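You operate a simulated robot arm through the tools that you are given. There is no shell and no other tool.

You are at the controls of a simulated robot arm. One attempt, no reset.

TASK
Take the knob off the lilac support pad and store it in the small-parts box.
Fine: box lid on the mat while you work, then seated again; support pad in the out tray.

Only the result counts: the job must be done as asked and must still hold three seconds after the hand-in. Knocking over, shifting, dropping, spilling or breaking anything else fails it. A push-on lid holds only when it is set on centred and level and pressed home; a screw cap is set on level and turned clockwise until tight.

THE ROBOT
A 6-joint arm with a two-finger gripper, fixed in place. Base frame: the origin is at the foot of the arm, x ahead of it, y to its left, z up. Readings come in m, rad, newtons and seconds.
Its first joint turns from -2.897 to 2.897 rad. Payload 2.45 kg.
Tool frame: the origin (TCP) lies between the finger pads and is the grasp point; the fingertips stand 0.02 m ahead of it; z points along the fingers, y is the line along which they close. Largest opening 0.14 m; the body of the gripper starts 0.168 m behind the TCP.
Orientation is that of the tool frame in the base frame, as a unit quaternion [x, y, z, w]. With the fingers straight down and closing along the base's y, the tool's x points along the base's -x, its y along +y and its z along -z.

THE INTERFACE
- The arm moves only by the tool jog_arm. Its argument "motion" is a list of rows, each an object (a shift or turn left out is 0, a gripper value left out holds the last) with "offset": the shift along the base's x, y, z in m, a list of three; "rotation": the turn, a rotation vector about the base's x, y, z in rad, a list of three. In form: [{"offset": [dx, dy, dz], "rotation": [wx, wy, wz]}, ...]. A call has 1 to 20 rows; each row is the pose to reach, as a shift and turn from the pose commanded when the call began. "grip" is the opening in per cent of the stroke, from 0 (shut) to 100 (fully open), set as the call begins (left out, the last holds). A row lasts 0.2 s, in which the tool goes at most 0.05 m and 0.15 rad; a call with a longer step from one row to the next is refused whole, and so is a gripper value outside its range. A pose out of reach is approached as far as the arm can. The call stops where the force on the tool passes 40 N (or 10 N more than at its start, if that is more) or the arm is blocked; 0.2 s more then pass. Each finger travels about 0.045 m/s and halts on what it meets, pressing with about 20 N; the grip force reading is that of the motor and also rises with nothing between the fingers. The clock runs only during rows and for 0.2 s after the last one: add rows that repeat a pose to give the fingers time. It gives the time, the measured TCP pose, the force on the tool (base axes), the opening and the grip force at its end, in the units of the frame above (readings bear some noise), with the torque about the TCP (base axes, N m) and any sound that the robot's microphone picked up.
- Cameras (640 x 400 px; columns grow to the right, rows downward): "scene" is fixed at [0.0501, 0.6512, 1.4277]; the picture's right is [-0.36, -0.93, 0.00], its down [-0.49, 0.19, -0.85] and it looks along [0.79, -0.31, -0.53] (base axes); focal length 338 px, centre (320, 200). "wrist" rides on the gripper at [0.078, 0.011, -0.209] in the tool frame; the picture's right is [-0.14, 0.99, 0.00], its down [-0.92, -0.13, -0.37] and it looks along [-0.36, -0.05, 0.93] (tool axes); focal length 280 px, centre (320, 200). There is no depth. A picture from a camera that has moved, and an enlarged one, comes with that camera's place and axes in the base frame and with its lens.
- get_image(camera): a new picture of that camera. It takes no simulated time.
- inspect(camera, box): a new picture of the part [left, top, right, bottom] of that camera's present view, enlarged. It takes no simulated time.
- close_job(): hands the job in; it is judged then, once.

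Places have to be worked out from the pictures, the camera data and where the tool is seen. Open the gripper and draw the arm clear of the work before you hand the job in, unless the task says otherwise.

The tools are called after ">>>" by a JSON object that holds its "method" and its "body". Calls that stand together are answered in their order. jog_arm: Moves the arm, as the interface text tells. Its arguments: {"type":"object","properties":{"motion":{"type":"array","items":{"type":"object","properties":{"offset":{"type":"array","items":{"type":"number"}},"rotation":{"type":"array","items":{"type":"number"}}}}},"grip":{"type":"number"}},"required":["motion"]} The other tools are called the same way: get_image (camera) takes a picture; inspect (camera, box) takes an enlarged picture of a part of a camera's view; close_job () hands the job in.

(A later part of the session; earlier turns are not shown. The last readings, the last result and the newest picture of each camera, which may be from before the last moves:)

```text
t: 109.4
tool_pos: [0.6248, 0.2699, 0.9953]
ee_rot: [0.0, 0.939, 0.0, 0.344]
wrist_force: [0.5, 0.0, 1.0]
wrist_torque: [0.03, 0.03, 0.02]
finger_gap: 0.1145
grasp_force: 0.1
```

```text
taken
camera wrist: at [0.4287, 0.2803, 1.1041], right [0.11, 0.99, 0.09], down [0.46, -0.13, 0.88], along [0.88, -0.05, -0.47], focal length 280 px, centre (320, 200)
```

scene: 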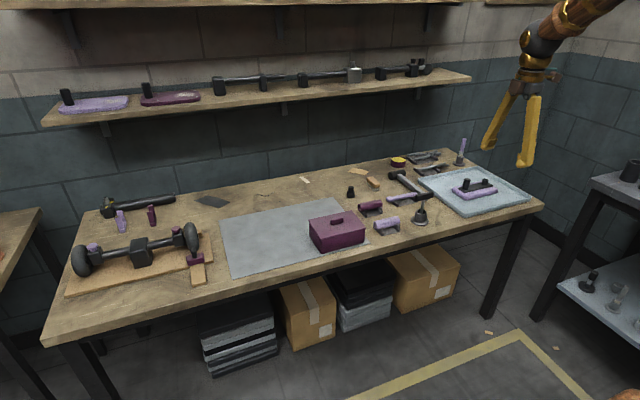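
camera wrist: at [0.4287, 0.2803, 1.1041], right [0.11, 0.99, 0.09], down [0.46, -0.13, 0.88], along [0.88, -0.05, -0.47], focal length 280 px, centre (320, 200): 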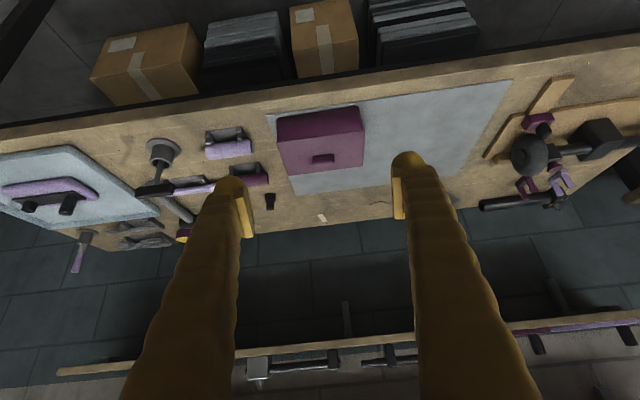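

>>> {"method": "inspect", "body": {"camera": "wrist", "box": [268, 98, 372, 182]}}

>>> {"method": "inspect", "body": {"camera": "wrist", "box": [268, 125, 320, 160]}}

>>> {"method": "inspect", "body": {"camera": "wrist", "box": [320, 115, 372, 150]}}

```text
4.76 times, centred on (320, 140) of wrist
camera zoom: at [0.4287, 0.2803, 1.1041], right [0.11, 0.99, 0.09], down [0.46, -0.13, 0.88], along [0.88, -0.05, -0.47], focal length 1335 px, centre (320, 486)
```

zoom: 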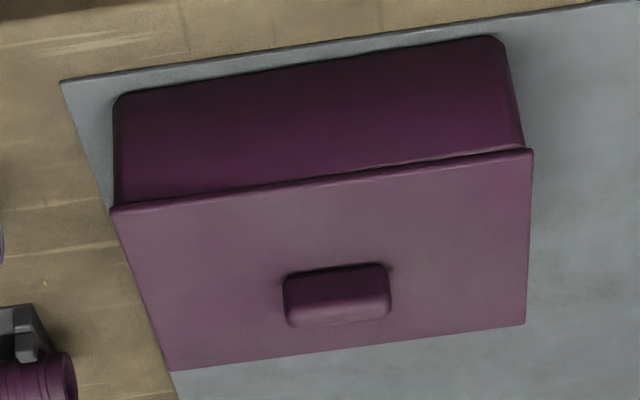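

```text
11.43 times, centred on (294, 142) of wrist
camera zoom: at [0.4287, 0.2803, 1.1041], right [0.11, 0.99, 0.09], down [0.46, -0.13, 0.88], along [0.88, -0.05, -0.47], focal length 3204 px, centre (617, 857)
```

zoom: 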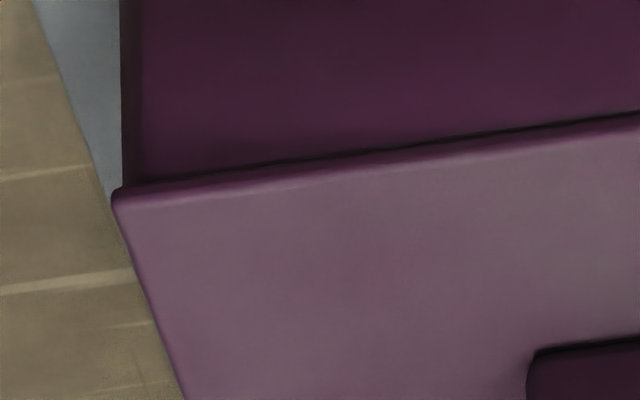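

```text
11.43 times, centred on (346, 132) of wrist
camera zoom: at [0.4287, 0.2803, 1.1041], right [0.11, 0.99, 0.09], down [0.46, -0.13, 0.88], along [0.88, -0.05, -0.47], focal length 3204 px, centre (23, 971)
```

zoom: 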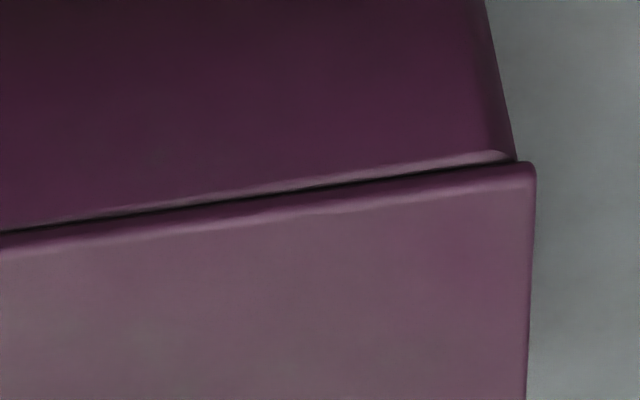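

From the front, the lid seam looks tight at the right (−y) end, but at the +y end a thin dark line and the rim's highlight are visible. I lower the camera for a flatter view to judge level.

>>> {"method": "jog_arm", "body": {"motion": [{"offset": [0.01, 0, -0.02], "rotation": [0, -0.03, 0]}, {"offset": [0.02, 0, -0.04], "rotation": [0, -0.06, 0]}, {"offset": [0.03, 0, -0.06], "rotation": [0, -0.09, 0]}, {"offset": [0.04, 0, -0.08], "rotation": [0, -0.12, 0]}, {"offset": [0.05, 0, -0.1], "rotation": [0, -0.15, 0]}, {"offset": [0.06, 0, -0.12], "rotation": [0, -0.18, 0]}, {"offset": [0.065, 0, -0.14], "rotation": [0, -0.2, 0]}, {"offset": [0.065, 0, -0.15], "rotation": [0, -0.2, 0]}, {"offset": [0.065, 0, -0.15], "rotation": [0, -0.2, 0]}]}}

>>> {"method": "get_image", "body": {"camera": "wrist"}}

```text
t: 111.4
tool_pos: [0.6909, 0.2702, 0.8467]
ee_rot: [0.0, 0.9, -0.001, 0.436]
wrist_force: [-0.3, -0.3, -0.6]
wrist_torque: [-0.01, 0.02, -0.03]
finger_gap: 0.1147
grasp_force: 0.1
```

```text
taken
camera wrist: at [0.4784, 0.2812, 0.9144], right [0.09, 0.99, 0.11], down [0.28, -0.13, 0.95], along [0.96, -0.05, -0.29], focal length 280 px, centre (320, 200)
```

wrist: 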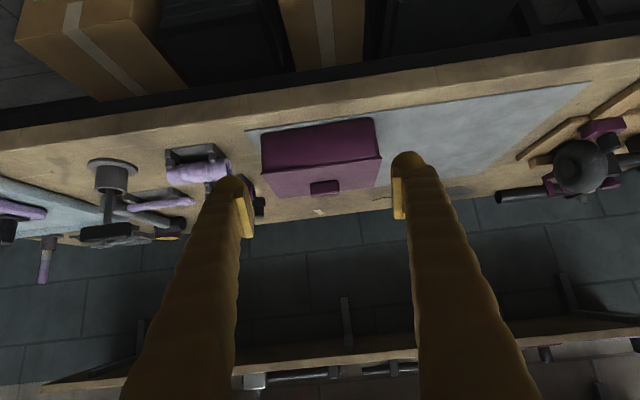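

>>> {"method": "inspect", "body": {"camera": "wrist", "box": [250, 110, 394, 204]}}

>>> {"method": "inspect", "body": {"camera": "wrist", "box": [255, 155, 303, 185]}}

>>> {"method": "inspect", "body": {"camera": "wrist", "box": [340, 143, 388, 173]}}

```text
4.26 times, centred on (322, 157) of wrist
camera zoom: at [0.4784, 0.2812, 0.9144], right [0.09, 0.99, 0.11], down [0.28, -0.13, 0.95], along [0.96, -0.05, -0.29], focal length 1193 px, centre (312, 383)
```

zoom: 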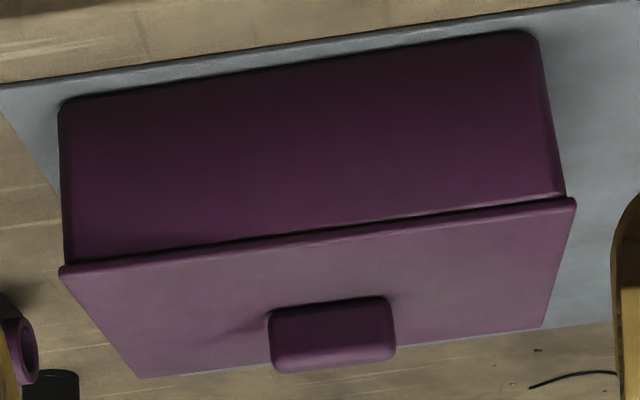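

```text
13.33 times, centred on (279, 170) of wrist
camera zoom: at [0.4784, 0.2812, 0.9144], right [0.09, 0.99, 0.11], down [0.28, -0.13, 0.95], along [0.96, -0.05, -0.29], focal length 3738 px, centre (867, 600)
```

zoom: 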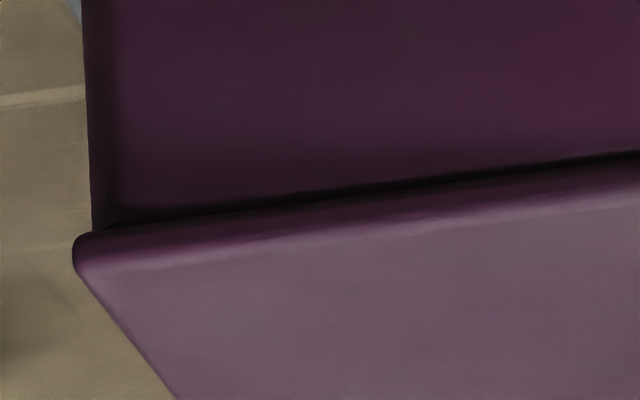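

```text
13.33 times, centred on (364, 158) of wrist
camera zoom: at [0.4784, 0.2812, 0.9144], right [0.09, 0.99, 0.11], down [0.28, -0.13, 0.95], along [0.96, -0.05, -0.29], focal length 3738 px, centre (-267, 760)
```

zoom: 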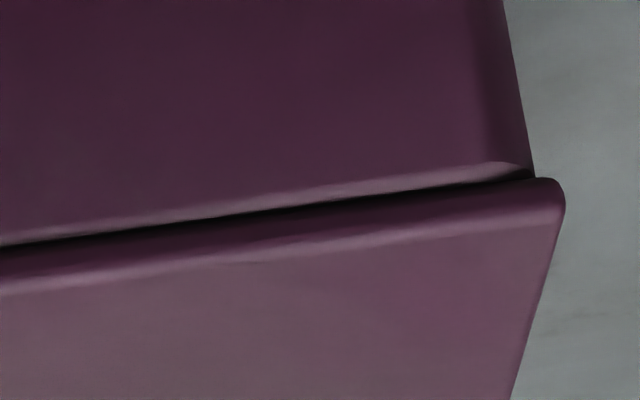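

The lid edge itself is level, but the box's front edge looks turned by a degree or two relative to the lid. I zoom on the box's bottom front edge to measure that relative angle.

>>> {"method": "inspect", "body": {"camera": "wrist", "box": [262, 115, 310, 145]}}

>>> {"method": "inspect", "body": {"camera": "wrist", "box": [330, 105, 378, 135]}}

>>> {"method": "inspect", "body": {"camera": "wrist", "box": [262, 150, 310, 180]}}

>>> {"method": "inspect", "body": {"camera": "wrist", "box": [330, 143, 378, 173]}}

```text
13.33 times, centred on (286, 130) of wrist
camera zoom: at [0.4784, 0.2812, 0.9144], right [0.09, 0.99, 0.11], down [0.28, -0.13, 0.95], along [0.96, -0.05, -0.29], focal length 3738 px, centre (773, 1133)
```

zoom: 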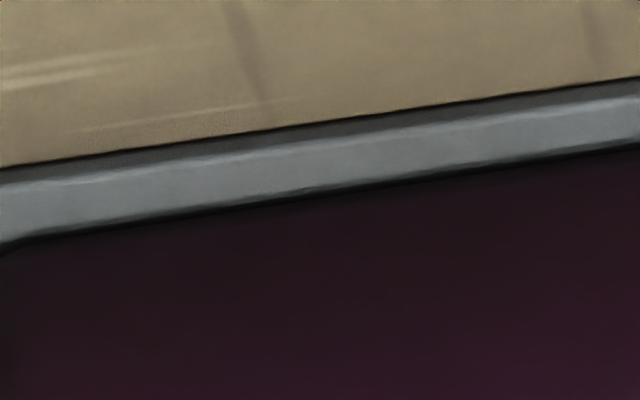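

```text
13.33 times, centred on (354, 120) of wrist
camera zoom: at [0.4784, 0.2812, 0.9144], right [0.09, 0.99, 0.11], down [0.28, -0.13, 0.95], along [0.96, -0.05, -0.29], focal length 3738 px, centre (-133, 1267)
```

zoom: 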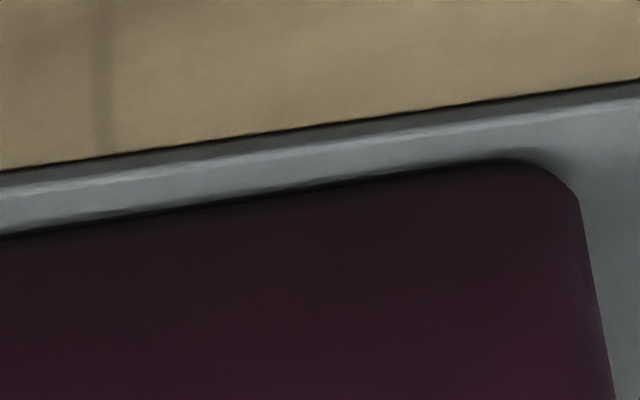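

```text
13.33 times, centred on (286, 165) of wrist
camera zoom: at [0.4784, 0.2812, 0.9144], right [0.09, 0.99, 0.11], down [0.28, -0.13, 0.95], along [0.96, -0.05, -0.29], focal length 3738 px, centre (773, 667)
```

zoom: 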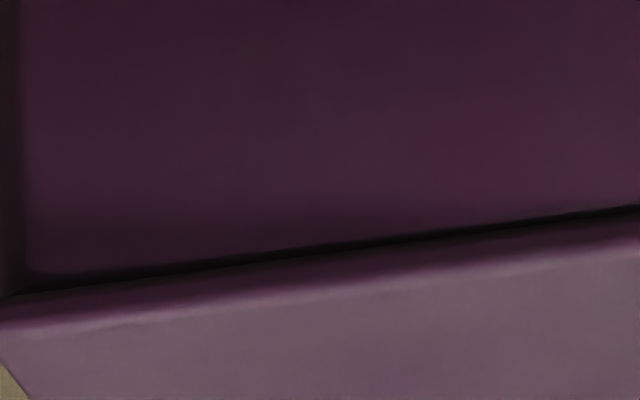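

```text
13.33 times, centred on (354, 158) of wrist
camera zoom: at [0.4784, 0.2812, 0.9144], right [0.09, 0.99, 0.11], down [0.28, -0.13, 0.95], along [0.96, -0.05, -0.29], focal length 3738 px, centre (-133, 760)
```

zoom: 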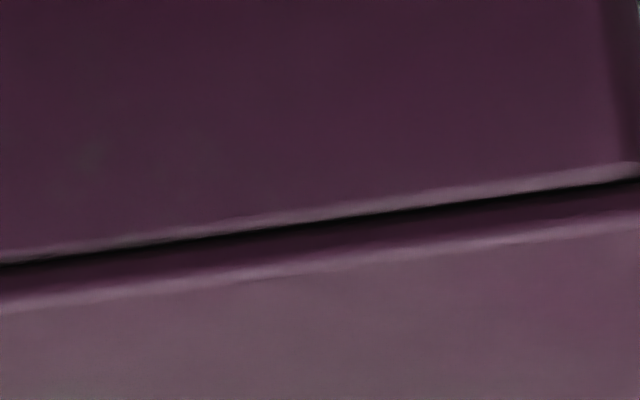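

Measured: the box is yawed about +1.3° (CCW) while the lid sits at about 0°, so the lid may not be perfectly matched. I'll regrip the handle, check retention, and reseat it with matching yaw. First back out and untilt.

>>> {"method": "jog_arm", "body": {"motion": [{"offset": [-0.01, 0, 0.03], "rotation": [0, 0.13, 0]}, {"offset": [-0.02, 0, 0.06], "rotation": [0, 0.26, 0]}, {"offset": [-0.02, 0, 0.09], "rotation": [0, 0.39, 0]}, {"offset": [-0.02, 0, 0.12], "rotation": [0, 0.52, 0]}, {"offset": [-0.02, 0, 0.13], "rotation": [0, 0.65, 0]}, {"offset": [-0.02, 0, 0.13], "rotation": [0, 0.78, 0]}, {"offset": [-0.02, 0, 0.13], "rotation": [0, 0.9, 0]}, {"offset": [-0.02, 0, 0.13], "rotation": [0, 0.9, 0]}], "grip": 36}}

>>> {"method": "jog_arm", "body": {"motion": [{"offset": [0.02, 0, 0], "rotation": [0, 0, 0.1428]}, {"offset": [0.04, 0, 0], "rotation": [0, 0, 0.2856]}, {"offset": [0.06, 0, 0], "rotation": [0, 0, 0.4284]}, {"offset": [0.08, 0, 0], "rotation": [0, 0, 0.5712]}, {"offset": [0.1, 0, 0], "rotation": [0, 0, 0.714]}, {"offset": [0.12, 0, 0], "rotation": [0, 0, 0.8568]}, {"offset": [0.14, 0, 0], "rotation": [0, 0, 0.9996]}, {"offset": [0.16, 0, 0], "rotation": [0, 0, 1.1424]}, {"offset": [0.18, 0, 0], "rotation": [0, 0, 1.2852]}, {"offset": [0.195, 0, -0.02], "rotation": [0, 0, 1.428]}, {"offset": [0.2028, -0.001, -0.05], "rotation": [0, 0, 1.5708]}, {"offset": [0.2028, -0.001, -0.08], "rotation": [0, 0, 1.5708]}, {"offset": [0.2028, -0.001, -0.08], "rotation": [0, 0, 1.5708]}]}}

>>> {"method": "get_image", "body": {"camera": "wrist"}}

>>> {"method": "inspect", "body": {"camera": "wrist", "box": [256, 75, 384, 225]}}

```text
t: 113.2
tool_pos: [0.6683, 0.2705, 0.9772]
ee_rot: [0.0, 1.0, -0.001, 0.0]
wrist_force: [0.3, 0.5, -0.5]
wrist_torque: [-0.04, -0.01, -0.01]
finger_gap: 0.0502
grasp_force: 0.1
```

```text
t: 116.0
tool_pos: [0.8709, 0.266, 0.8947]
ee_rot: [0.707, -0.707, 0.0, 0.0]
wrist_force: [0.0, -1.4, 0.6]
wrist_torque: [-0.01, 0.0, 0.02]
finger_gap: 0.0504
grasp_force: 0.0
```

```text
taken
camera wrist: at [0.8601, 0.1876, 1.1038], right [-0.99, 0.14, 0.0], down [0.13, 0.92, 0.37], along [0.05, 0.37, -0.93], focal length 280 px, centre (320, 200)
```

wrist: 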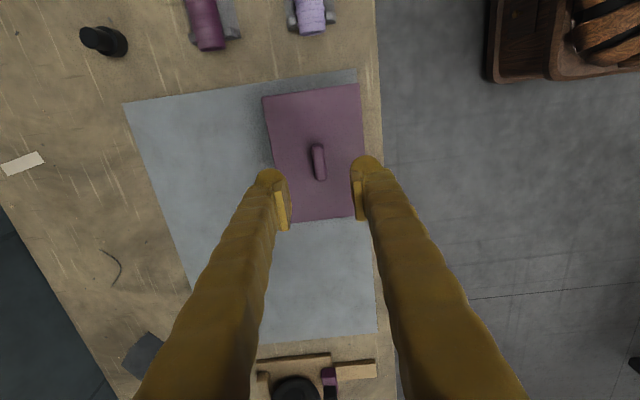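

```text
2.67 times, centred on (320, 150) of wrist
camera zoom: at [0.8601, 0.1876, 1.1038], right [-0.99, 0.14, 0.0], down [0.13, 0.92, 0.37], along [0.05, 0.37, -0.93], focal length 748 px, centre (320, 333)
```

zoom: 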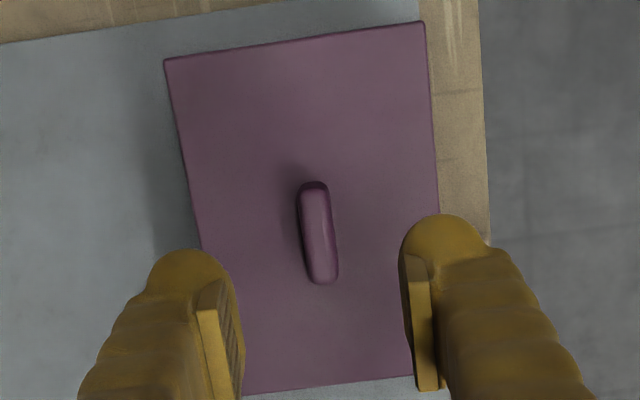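

Handle is centred under the gripper to within 2 mm. I descend and grip it at the earlier seat height.

>>> {"method": "jog_arm", "body": {"motion": [{"offset": [0.0003, 0.0015, -0.03]}, {"offset": [0.0003, 0.0015, -0.06]}, {"offset": [0.0003, 0.0015, -0.085]}, {"offset": [0.0003, 0.0015, -0.097]}, {"offset": [0.0003, 0.0015, -0.102]}, {"offset": [0.0003, 0.0015, -0.102]}]}}

>>> {"method": "jog_arm", "body": {"motion": [{"offset": [0, 0, 0]}, {"offset": [0, 0, 0]}, {"offset": [0, 0, 0]}, {"offset": [0, 0, 0]}, {"offset": [0, 0, 0]}], "grip": 0}}

>>> {"method": "jog_arm", "body": {"motion": [{"offset": [0, 0, 0.0005]}, {"offset": [0, 0, 0.001]}, {"offset": [0, 0, 0.001]}]}}

>>> {"method": "inspect", "body": {"camera": "scene", "box": [305, 212, 335, 247]}}

```text
t: 117.4
tool_pos: [0.8695, 0.2702, 0.7941]
ee_rot: [-0.706, 0.708, 0.0, 0.002]
wrist_force: [0.4, -0.4, -0.9]
wrist_torque: [-0.02, 0.01, -0.02]
finger_gap: 0.0506
grasp_force: 0.0
```

```text
t: 118.6
tool_pos: [0.8698, 0.269, 0.7931]
ee_rot: [-0.707, 0.707, 0.0, 0.001]
wrist_force: [-0.4, 0.0, -0.1]
wrist_torque: [0.0, -0.02, 0.0]
finger_gap: 0.0127
grasp_force: 20.8
```

```text
t: 119.4
tool_pos: [0.872, 0.2698, 0.7943]
ee_rot: [-0.707, 0.707, 0.0, 0.001]
wrist_force: [0.4, 0.7, -0.8]
wrist_torque: [0.01, 0.03, 0.01]
finger_gap: 0.0129
grasp_force: 19.2
```

```text
11.43 times, centred on (320, 230) of scene
camera zoom: at [0.0501, 0.6512, 1.4277], right [-0.36, -0.93, 0.0], down [-0.49, 0.19, -0.85], along [0.79, -0.31, -0.53], focal length 3865 px, centre (320, -137)
```

zoom: 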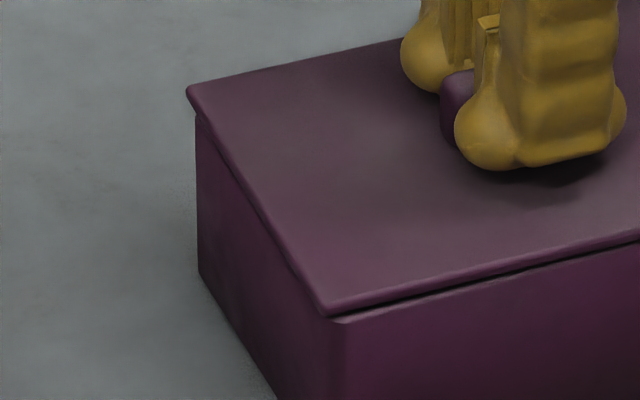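

No retention force, and the earlier insertion was contact-free, so the lid's lip is inside the box. I lift 4 mm, turn the lid +0.022 rad to match the box, and look at the seam.

>>> {"method": "jog_arm", "body": {"motion": [{"offset": [0, 0, 0.002]}, {"offset": [0, 0, 0.004]}, {"offset": [0, 0, 0.004], "rotation": [0, 0, 0.008]}, {"offset": [0, 0, 0.004], "rotation": [0, 0, 0.016]}, {"offset": [0, 0, 0.004], "rotation": [0, 0, 0.022]}, {"offset": [0, 0, 0.004], "rotation": [0, 0, 0.022]}]}}

>>> {"method": "inspect", "body": {"camera": "scene", "box": [300, 190, 380, 250]}}

>>> {"method": "inspect", "body": {"camera": "scene", "box": [305, 212, 335, 247]}}

```text
t: 120.8
tool_pos: [0.8714, 0.2713, 0.7984]
ee_rot: [0.715, -0.699, 0.0, -0.002]
wrist_force: [0.0, 0.9, 0.4]
wrist_torque: [-0.02, 0.02, -0.02]
finger_gap: 0.0126
grasp_force: 20.2
```

```text
6.67 times, centred on (340, 220) of scene
camera zoom: at [0.0501, 0.6512, 1.4277], right [-0.36, -0.93, 0.0], down [-0.49, 0.19, -0.85], along [0.79, -0.31, -0.53], focal length 2255 px, centre (187, 67)
```

zoom: 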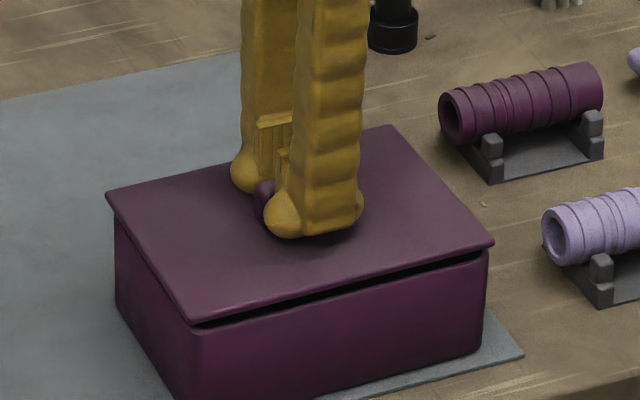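

```text
11.43 times, centred on (320, 230) of scene
camera zoom: at [0.0501, 0.6512, 1.4277], right [-0.36, -0.93, 0.0], down [-0.49, 0.19, -0.85], along [0.79, -0.31, -0.53], focal length 3865 px, centre (320, -137)
```

zoom: 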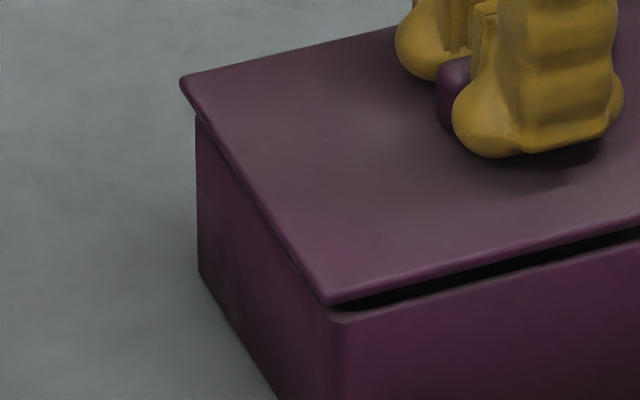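

It turned freely. I measure the overhang at both visible end corners at high zoom to centre it before lowering.

>>> {"method": "inspect", "body": {"camera": "scene", "box": [300, 212, 324, 230]}}

>>> {"method": "inspect", "body": {"camera": "scene", "box": [350, 218, 374, 236]}}

>>> {"method": "inspect", "body": {"camera": "scene", "box": [312, 228, 336, 246]}}

```text
16.00 times, centred on (312, 221) of scene
camera zoom: at [0.0501, 0.6512, 1.4277], right [-0.36, -0.93, 0.0], down [-0.49, 0.19, -0.85], along [0.79, -0.31, -0.53], focal length 5411 px, centre (448, -136)
```

zoom: 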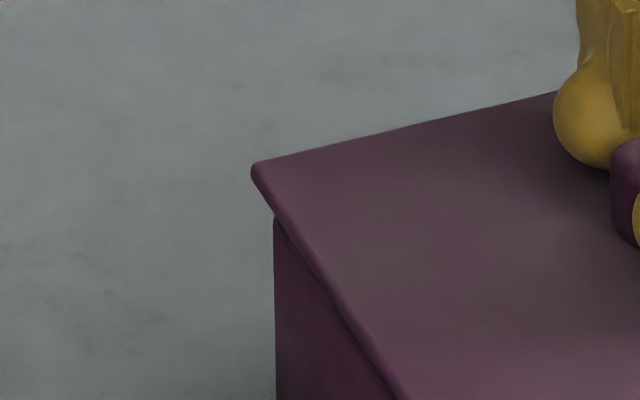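

```text
16.00 times, centred on (362, 227) of scene
camera zoom: at [0.0501, 0.6512, 1.4277], right [-0.36, -0.93, 0.0], down [-0.49, 0.19, -0.85], along [0.79, -0.31, -0.53], focal length 5411 px, centre (-352, -232)
```

zoom: 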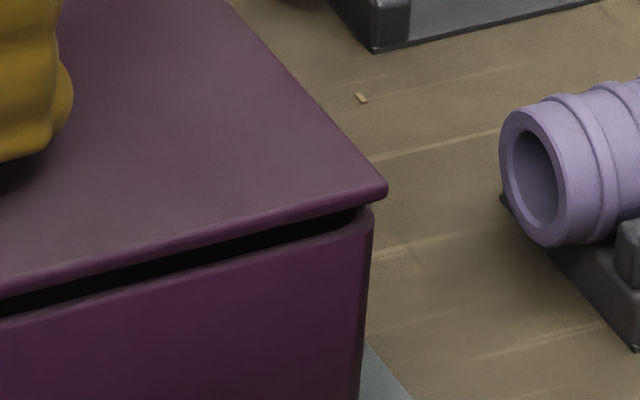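

```text
16.00 times, centred on (324, 237) of scene
camera zoom: at [0.0501, 0.6512, 1.4277], right [-0.36, -0.93, 0.0], down [-0.49, 0.19, -0.85], along [0.79, -0.31, -0.53], focal length 5411 px, centre (256, -392)
```

zoom: 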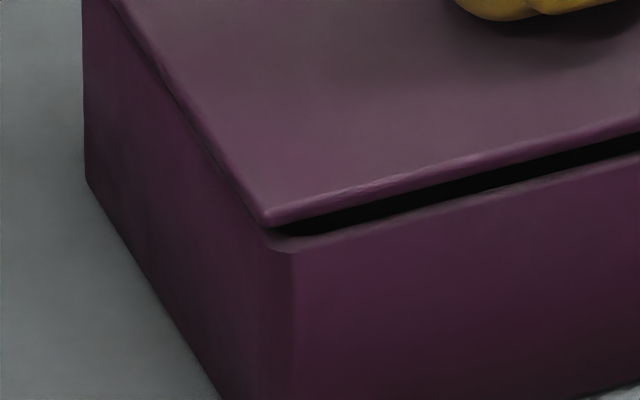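

Overhang is 5.0 mm at the +y end and 3.05 mm at the −y end, so the lid is about 1 mm too far +y. I shift −1 mm in y and lower onto the seat.

>>> {"method": "jog_arm", "body": {"motion": [{"offset": [0, -0.001, 0]}, {"offset": [0, -0.001, -0.001]}, {"offset": [0, -0.001, -0.002]}, {"offset": [0, -0.001, -0.003]}, {"offset": [0, -0.001, -0.004]}, {"offset": [0, -0.001, -0.005]}, {"offset": [0, -0.001, -0.006]}, {"offset": [0, -0.001, -0.006]}]}}

>>> {"method": "inspect", "body": {"camera": "scene", "box": [300, 212, 324, 230]}}

>>> {"method": "inspect", "body": {"camera": "scene", "box": [350, 218, 374, 236]}}

>>> {"method": "inspect", "body": {"camera": "scene", "box": [312, 228, 336, 246]}}

```text
t: 122.6
tool_pos: [0.8701, 0.2708, 0.7927]
ee_rot: [0.714, -0.7, 0.0, -0.001]
wrist_force: [-2.3, 0.6, 10.4]
wrist_torque: [-0.01, 0.04, -0.03]
finger_gap: 0.0129
grasp_force: 20.2
```

```text
16.00 times, centred on (312, 221) of scene
camera zoom: at [0.0501, 0.6512, 1.4277], right [-0.36, -0.93, 0.0], down [-0.49, 0.19, -0.85], along [0.79, -0.31, -0.53], focal length 5411 px, centre (448, -136)
```

zoom: 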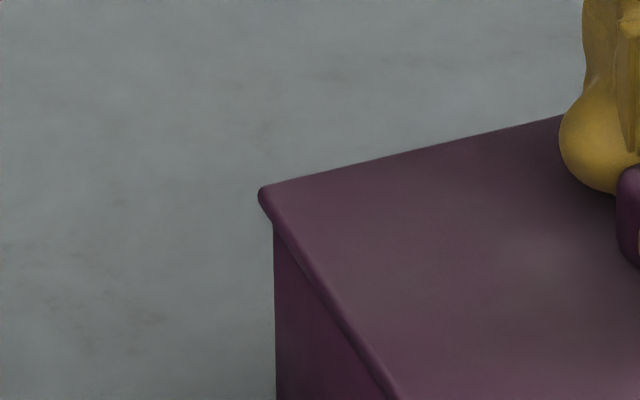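

```text
16.00 times, centred on (362, 227) of scene
camera zoom: at [0.0501, 0.6512, 1.4277], right [-0.36, -0.93, 0.0], down [-0.49, 0.19, -0.85], along [0.79, -0.31, -0.53], focal length 5411 px, centre (-352, -232)
```

zoom: 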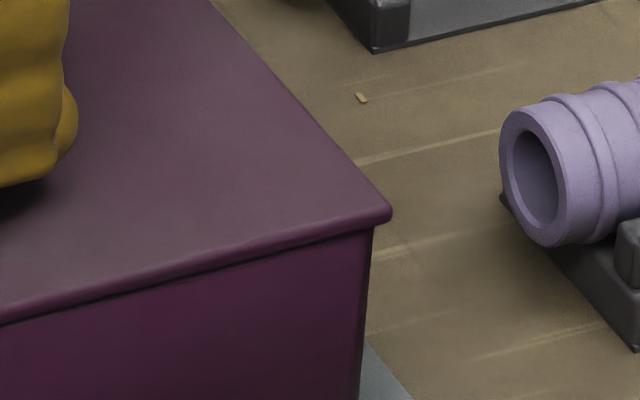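

```text
16.00 times, centred on (324, 237) of scene
camera zoom: at [0.0501, 0.6512, 1.4277], right [-0.36, -0.93, 0.0], down [-0.49, 0.19, -0.85], along [0.79, -0.31, -0.53], focal length 5411 px, centre (256, -392)
```

zoom: 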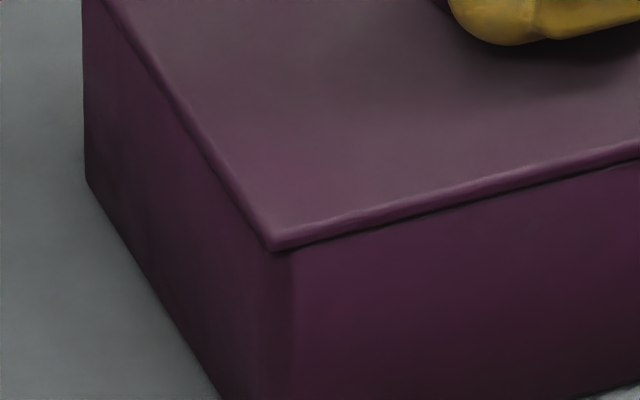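

Now the seam is tight all along, overhang 3.35/3.66 mm, centred and yaw-matched. I press down with the handle still guided until the fingertips bear on the lid.

>>> {"method": "jog_arm", "body": {"motion": [{"offset": [0, 0, -0.001]}, {"offset": [0, 0, -0.002]}, {"offset": [0, 0, -0.003]}, {"offset": [0, 0, -0.004]}, {"offset": [0, 0, -0.004]}]}}

```text
t: 123.8
tool_pos: [0.8728, 0.2703, 0.7888]
ee_rot: [0.714, -0.7, 0.001, -0.002]
wrist_force: [3.1, 1.7, 17.2]
wrist_torque: [0.03, -0.03, 0.01]
finger_gap: 0.0127
grasp_force: 20.3
```

>>> {"method": "jog_arm", "body": {"motion": [{"offset": [0, 0, -0.001]}, {"offset": [0, 0, -0.002]}, {"offset": [0, 0, -0.003]}, {"offset": [0, 0, -0.003]}]}}

>>> {"method": "inspect", "body": {"camera": "scene", "box": [312, 228, 336, 246]}}

```text
t: 124.6
tool_pos: [0.8721, 0.2703, 0.7875]
ee_rot: [0.714, -0.7, 0.001, -0.002]
wrist_force: [-2.5, 1.1, 10.7]
wrist_torque: [0.01, 0.1, 0.01]
finger_gap: 0.0128
grasp_force: 20.1
stopped in row 4: the force on the tool passed its limit at 43 N (the readings are from after the stop); the commanded pose is now the measured one
```

```text
16.00 times, centred on (324, 237) of scene
camera zoom: at [0.0501, 0.6512, 1.4277], right [-0.36, -0.93, 0.0], down [-0.49, 0.19, -0.85], along [0.79, -0.31, -0.53], focal length 5411 px, centre (256, -392)
```

zoom: 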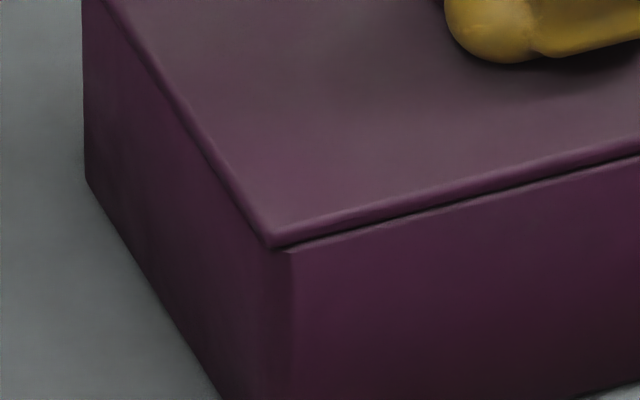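

The fingertips bottomed on the lid at 43 N. The lid seems to have drifted a millimetre back (+x) with the arm; I measure all corners at high zoom now.

>>> {"method": "jog_arm", "body": {"motion": [{"offset": [0, 0, 0.001]}, {"offset": [0, 0, 0.0015]}, {"offset": [0, 0, 0.0015]}]}}

>>> {"method": "inspect", "body": {"camera": "scene", "box": [300, 212, 324, 230]}}

>>> {"method": "inspect", "body": {"camera": "scene", "box": [350, 218, 374, 236]}}

>>> {"method": "inspect", "body": {"camera": "scene", "box": [312, 228, 336, 246]}}

>>> {"method": "inspect", "body": {"camera": "scene", "box": [340, 202, 364, 220]}}

```text
t: 125.4
tool_pos: [0.8727, 0.2703, 0.7886]
ee_rot: [0.714, -0.7, 0.0, -0.001]
wrist_force: [-0.3, 0.1, -1.5]
wrist_torque: [0.03, 0.0, 0.0]
finger_gap: 0.0129
grasp_force: 19.8
```

```text
16.00 times, centred on (312, 221) of scene
camera zoom: at [0.0501, 0.6512, 1.4277], right [-0.36, -0.93, 0.0], down [-0.49, 0.19, -0.85], along [0.79, -0.31, -0.53], focal length 5411 px, centre (448, -136)
```

zoom: 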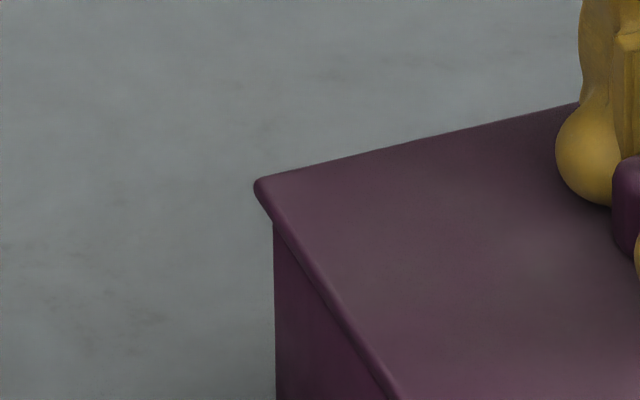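

```text
16.00 times, centred on (362, 227) of scene
camera zoom: at [0.0501, 0.6512, 1.4277], right [-0.36, -0.93, 0.0], down [-0.49, 0.19, -0.85], along [0.79, -0.31, -0.53], focal length 5411 px, centre (-352, -232)
```

zoom: 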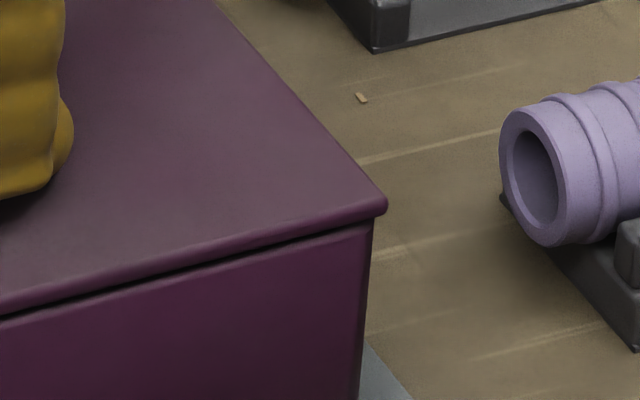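

```text
16.00 times, centred on (324, 237) of scene
camera zoom: at [0.0501, 0.6512, 1.4277], right [-0.36, -0.93, 0.0], down [-0.49, 0.19, -0.85], along [0.79, -0.31, -0.53], focal length 5411 px, centre (256, -392)
```

zoom: 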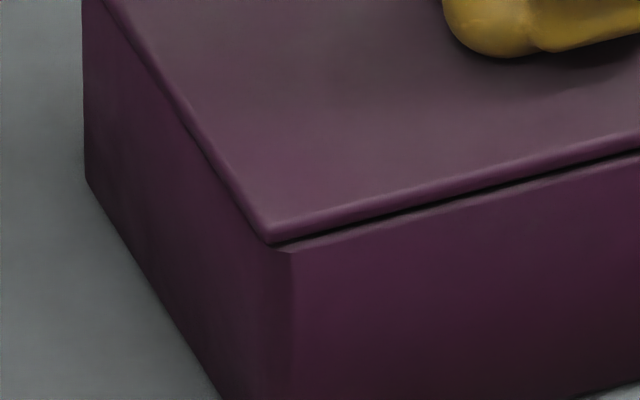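

```text
16.00 times, centred on (352, 211) of scene
camera zoom: at [0.0501, 0.6512, 1.4277], right [-0.36, -0.93, 0.0], down [-0.49, 0.19, -0.85], along [0.79, -0.31, -0.53], focal length 5411 px, centre (-192, 24)
```

zoom: 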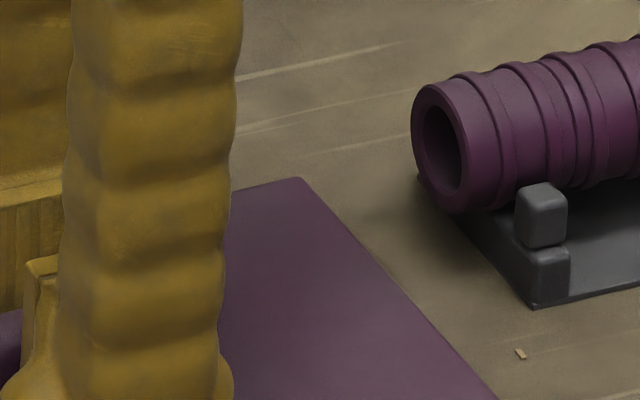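

Compared with the well-seated picture, the lid has shifted about +2.5 mm in x with the arm. I raise 1 mm, shift −2 mm in x, and settle it down again lightly.

>>> {"method": "jog_arm", "body": {"motion": [{"offset": [0, 0, 0.001]}, {"offset": [-0.001, 0, 0.001]}, {"offset": [-0.002, 0, 0.001]}, {"offset": [-0.002, 0, 0]}, {"offset": [-0.002, 0, -0.001]}, {"offset": [-0.002, 0, -0.0015]}, {"offset": [-0.002, 0, -0.0015]}]}}

>>> {"method": "inspect", "body": {"camera": "scene", "box": [300, 212, 324, 230]}}

>>> {"method": "inspect", "body": {"camera": "scene", "box": [350, 218, 374, 236]}}

>>> {"method": "inspect", "body": {"camera": "scene", "box": [312, 228, 336, 246]}}

```text
t: 127.0
tool_pos: [0.8705, 0.2697, 0.7883]
ee_rot: [0.714, -0.7, 0.0, -0.002]
wrist_force: [-0.9, -0.4, 1.2]
wrist_torque: [-0.03, 0.02, 0.0]
finger_gap: 0.0127
grasp_force: 19.8
```

```text
16.00 times, centred on (312, 221) of scene
camera zoom: at [0.0501, 0.6512, 1.4277], right [-0.36, -0.93, 0.0], down [-0.49, 0.19, -0.85], along [0.79, -0.31, -0.53], focal length 5411 px, centre (448, -136)
```

zoom: 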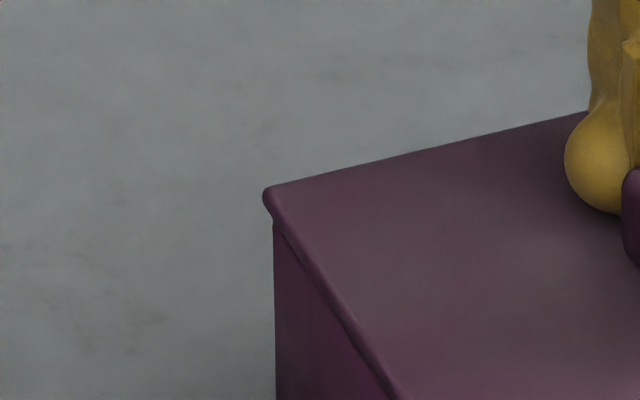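

```text
16.00 times, centred on (362, 227) of scene
camera zoom: at [0.0501, 0.6512, 1.4277], right [-0.36, -0.93, 0.0], down [-0.49, 0.19, -0.85], along [0.79, -0.31, -0.53], focal length 5411 px, centre (-352, -232)
```

zoom: 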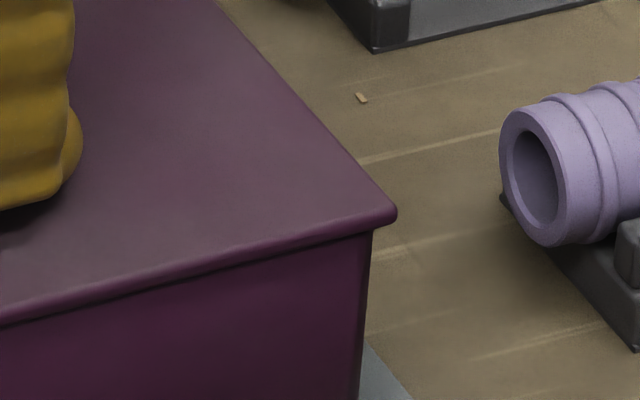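

```text
16.00 times, centred on (324, 237) of scene
camera zoom: at [0.0501, 0.6512, 1.4277], right [-0.36, -0.93, 0.0], down [-0.49, 0.19, -0.85], along [0.79, -0.31, -0.53], focal length 5411 px, centre (256, -392)
```

zoom: 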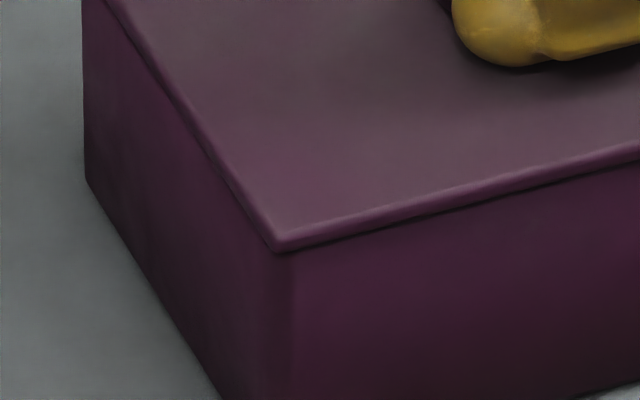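

The measured pose tracks the true wander: now x is right but the lid is about 1.3 mm too far −y (overhang 2.3 vs 4.9 mm). I nudge +1.3 mm in y with the lid unloaded and re-check.

>>> {"method": "jog_arm", "body": {"motion": [{"offset": [0, 0, 0.001]}, {"offset": [0, 0.0007, 0.001]}, {"offset": [0, 0.0013, 0.001]}, {"offset": [0, 0.0013, 0]}, {"offset": [0, 0.0013, -0.0005]}, {"offset": [0, 0.0013, -0.0005]}]}}

>>> {"method": "inspect", "body": {"camera": "scene", "box": [300, 212, 324, 230]}}

>>> {"method": "inspect", "body": {"camera": "scene", "box": [350, 218, 374, 236]}}

>>> {"method": "inspect", "body": {"camera": "scene", "box": [312, 228, 336, 246]}}

```text
t: 128.4
tool_pos: [0.8707, 0.2714, 0.787]
ee_rot: [0.714, -0.7, 0.0, -0.001]
wrist_force: [-1.6, -1.9, 23.3]
wrist_torque: [-0.05, 0.08, -0.01]
finger_gap: 0.0126
grasp_force: 20.1
```

```text
16.00 times, centred on (312, 221) of scene
camera zoom: at [0.0501, 0.6512, 1.4277], right [-0.36, -0.93, 0.0], down [-0.49, 0.19, -0.85], along [0.79, -0.31, -0.53], focal length 5411 px, centre (448, -136)
```

zoom: 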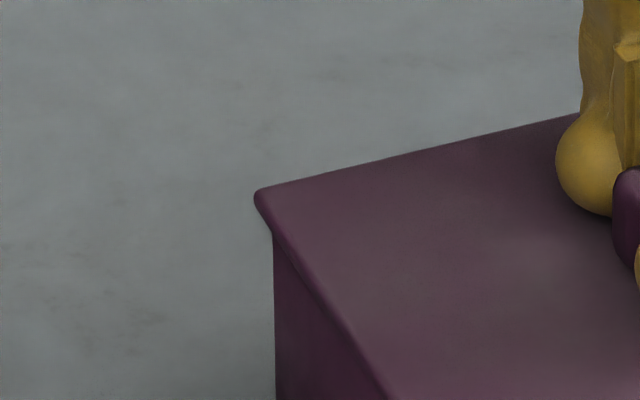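

```text
16.00 times, centred on (362, 227) of scene
camera zoom: at [0.0501, 0.6512, 1.4277], right [-0.36, -0.93, 0.0], down [-0.49, 0.19, -0.85], along [0.79, -0.31, -0.53], focal length 5411 px, centre (-352, -232)
```

zoom: 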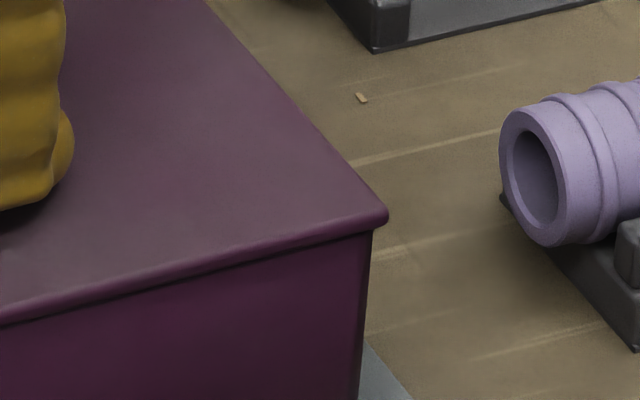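

```text
16.00 times, centred on (324, 237) of scene
camera zoom: at [0.0501, 0.6512, 1.4277], right [-0.36, -0.93, 0.0], down [-0.49, 0.19, -0.85], along [0.79, -0.31, -0.53], focal length 5411 px, centre (256, -392)
```

zoom: 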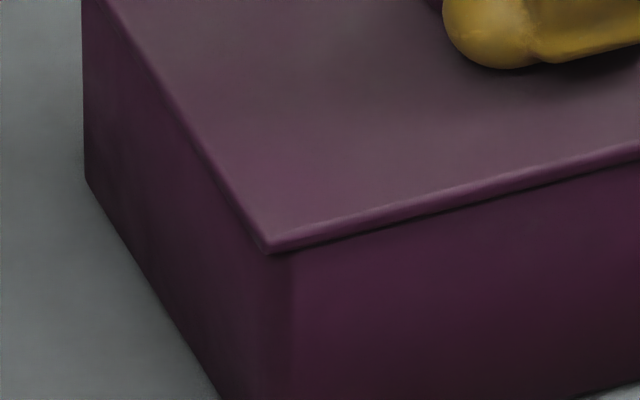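

Seam is flush, overhang 4.4/3.05 mm (within 0.7 mm of centre), pressed at 23 N. I press 1 mm more, then ease off and open.

>>> {"method": "jog_arm", "body": {"motion": [{"offset": [0, -0.0005, -0.0005]}, {"offset": [0, -0.0005, -0.001]}, {"offset": [0, -0.0005, -0.001]}]}}

>>> {"method": "inspect", "body": {"camera": "scene", "box": [300, 195, 380, 255]}}

```text
t: 129.1
tool_pos: [0.8707, 0.271, 0.7872]
ee_rot: [0.714, -0.7, 0.001, -0.003]
wrist_force: [-2.3, 1.5, 10.1]
wrist_torque: [0.01, 0.12, 0.01]
finger_gap: 0.0127
grasp_force: 20.3
stopped in row 3: the force on the tool passed its limit at 41 N (the readings are from after the stop); the commanded pose is now the measured one
```

```text
6.67 times, centred on (340, 225) of scene
camera zoom: at [0.0501, 0.6512, 1.4277], right [-0.36, -0.93, 0.0], down [-0.49, 0.19, -0.85], along [0.79, -0.31, -0.53], focal length 2255 px, centre (187, 33)
```

zoom: 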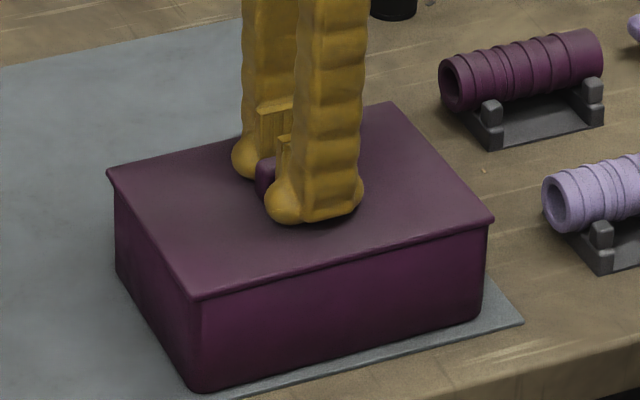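

Pressed to 41 N while centred and flush. I relieve 1 mm, open the gripper, rise clear, and re-inspect the lid.

>>> {"method": "jog_arm", "body": {"motion": [{"offset": [0, 0, 0.0005]}, {"offset": [0, 0, 0.001]}]}}

>>> {"method": "jog_arm", "body": {"motion": [{"offset": [0, 0, 0]}, {"offset": [0, 0, 0]}, {"offset": [0, 0, 0]}, {"offset": [0, 0, 0.002]}, {"offset": [0, 0, 0.02]}, {"offset": [0, 0, 0.06]}, {"offset": [0, 0, 0.1]}, {"offset": [0, 0, 0.14]}, {"offset": [0, 0, 0.14]}], "grip": 36}}

>>> {"method": "inspect", "body": {"camera": "scene", "box": [300, 200, 380, 260]}}

>>> {"method": "inspect", "body": {"camera": "scene", "box": [300, 212, 324, 230]}}

>>> {"method": "inspect", "body": {"camera": "scene", "box": [350, 218, 374, 236]}}

>>> {"method": "inspect", "body": {"camera": "scene", "box": [312, 228, 336, 246]}}

```text
t: 129.7
tool_pos: [0.8702, 0.2707, 0.7862]
ee_rot: [0.714, -0.7, 0.001, -0.002]
wrist_force: [0.6, -0.1, 3.3]
wrist_torque: [0.04, 0.05, -0.02]
finger_gap: 0.0126
grasp_force: 20.5
```

```text
t: 131.7
tool_pos: [0.8706, 0.2741, 0.9232]
ee_rot: [0.715, -0.699, 0.0, -0.002]
wrist_force: [0.2, 1.0, -0.1]
wrist_torque: [0.02, -0.01, 0.05]
finger_gap: 0.0504
grasp_force: 0.1
```

```text
6.67 times, centred on (340, 230) of scene
camera zoom: at [0.0501, 0.6512, 1.4277], right [-0.36, -0.93, 0.0], down [-0.49, 0.19, -0.85], along [0.79, -0.31, -0.53], focal length 2255 px, centre (187, 0)
```

zoom: 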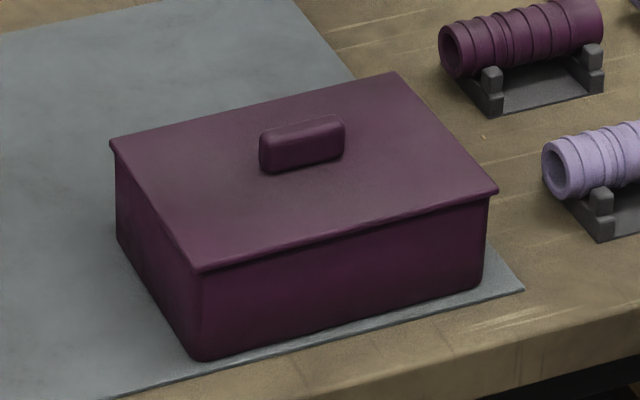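

```text
16.00 times, centred on (312, 221) of scene
camera zoom: at [0.0501, 0.6512, 1.4277], right [-0.36, -0.93, 0.0], down [-0.49, 0.19, -0.85], along [0.79, -0.31, -0.53], focal length 5411 px, centre (448, -136)
```

zoom: 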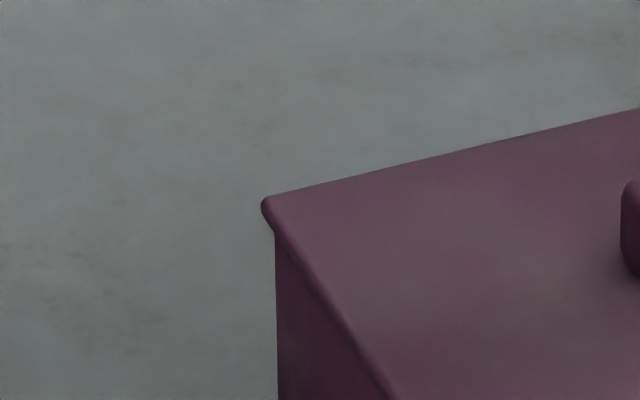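

```text
16.00 times, centred on (362, 227) of scene
camera zoom: at [0.0501, 0.6512, 1.4277], right [-0.36, -0.93, 0.0], down [-0.49, 0.19, -0.85], along [0.79, -0.31, -0.53], focal length 5411 px, centre (-352, -232)
```

zoom: 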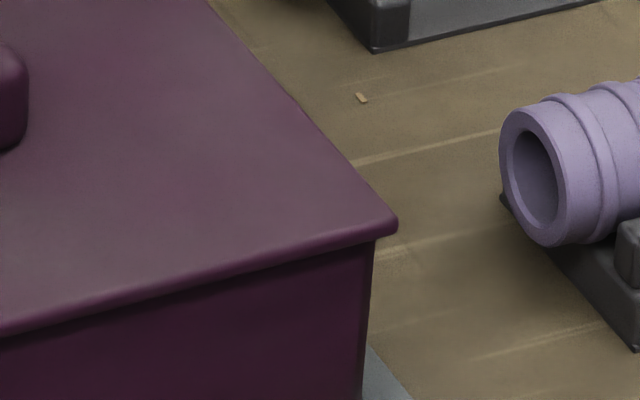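

```text
16.00 times, centred on (324, 237) of scene
camera zoom: at [0.0501, 0.6512, 1.4277], right [-0.36, -0.93, 0.0], down [-0.49, 0.19, -0.85], along [0.79, -0.31, -0.53], focal length 5411 px, centre (256, -392)
```

zoom: 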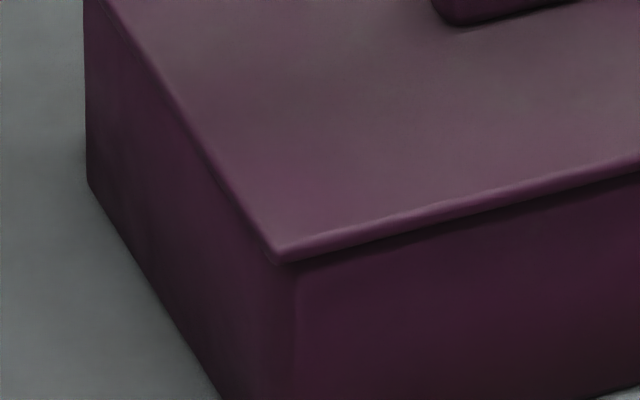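

On release the lid shifted slightly. I look at it carefully from above and at the remaining corner.

>>> {"method": "inspect", "body": {"camera": "scene", "box": [340, 202, 364, 220]}}

>>> {"method": "inspect", "body": {"camera": "scene", "box": [318, 228, 370, 252]}}

>>> {"method": "inspect", "body": {"camera": "wrist", "box": [256, 75, 384, 225]}}

```text
16.00 times, centred on (352, 211) of scene
camera zoom: at [0.0501, 0.6512, 1.4277], right [-0.36, -0.93, 0.0], down [-0.49, 0.19, -0.85], along [0.79, -0.31, -0.53], focal length 5411 px, centre (-192, 24)
```

zoom: 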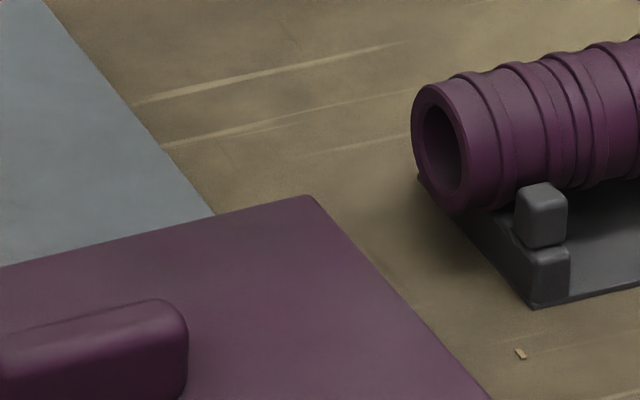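

```text
12.31 times, centred on (344, 240) of scene
camera zoom: at [0.0501, 0.6512, 1.4277], right [-0.36, -0.93, 0.0], down [-0.49, 0.19, -0.85], along [0.79, -0.31, -0.53], focal length 4162 px, centre (25, -292)
```

zoom: 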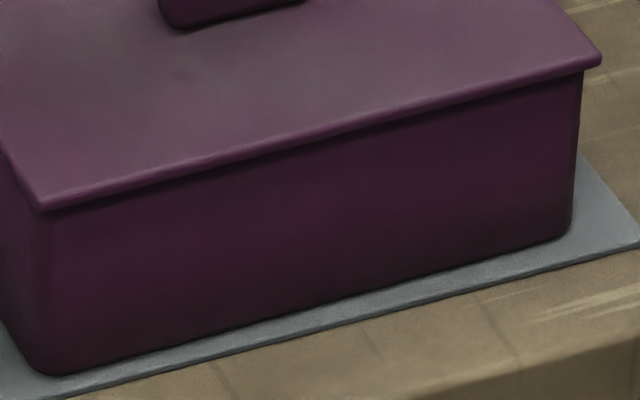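

```text
2.67 times, centred on (320, 150) of wrist
camera zoom: at [0.8614, 0.1947, 1.1328], right [-0.99, 0.12, 0.0], down [0.11, 0.92, 0.37], along [0.05, 0.37, -0.93], focal length 748 px, centre (320, 333)
```

zoom: 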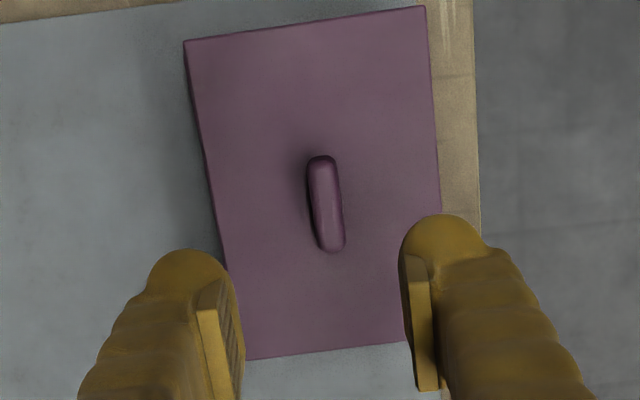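

Using the fixed camera, the box centre is now about x=0.869 while the lid sits at about x=0.867 (dragged ~2 mm by a fingertip on release). I'll straddle the handle again at the right x, with tips above the lid, and let the closing fingers centre it.

>>> {"method": "jog_arm", "body": {"motion": [{"offset": [-0.0016, -0.0015, -0.03]}, {"offset": [-0.0016, -0.0015, -0.06]}, {"offset": [-0.0016, -0.0015, -0.09]}, {"offset": [-0.0016, -0.0015, -0.115]}, {"offset": [-0.0016, -0.0015, -0.127]}, {"offset": [-0.0016, -0.0015, -0.132]}, {"offset": [-0.0016, -0.0015, -0.132]}, {"offset": [-0.0016, -0.0015, -0.132]}]}}

>>> {"method": "inspect", "body": {"camera": "scene", "box": [310, 200, 360, 240]}}

```text
t: 133.5
tool_pos: [0.8688, 0.2689, 0.794]
ee_rot: [0.715, -0.7, 0.001, -0.002]
wrist_force: [-0.5, 0.2, -0.2]
wrist_torque: [0.01, 0.01, 0.01]
finger_gap: 0.0501
grasp_force: 0.1
```

```text
10.00 times, centred on (335, 220) of scene
camera zoom: at [0.0501, 0.6512, 1.4277], right [-0.36, -0.93, 0.0], down [-0.49, 0.19, -0.85], along [0.79, -0.31, -0.53], focal length 3382 px, centre (170, 0)
```

zoom: 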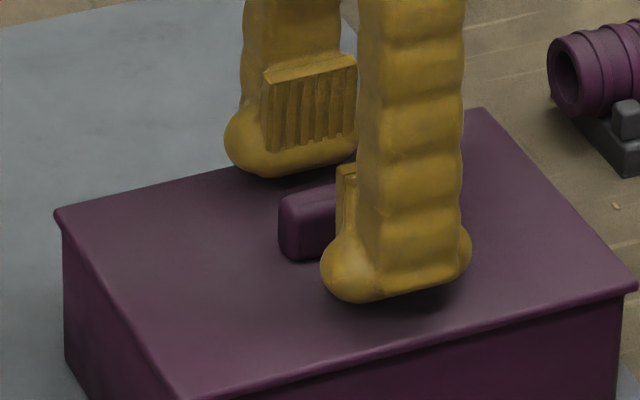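

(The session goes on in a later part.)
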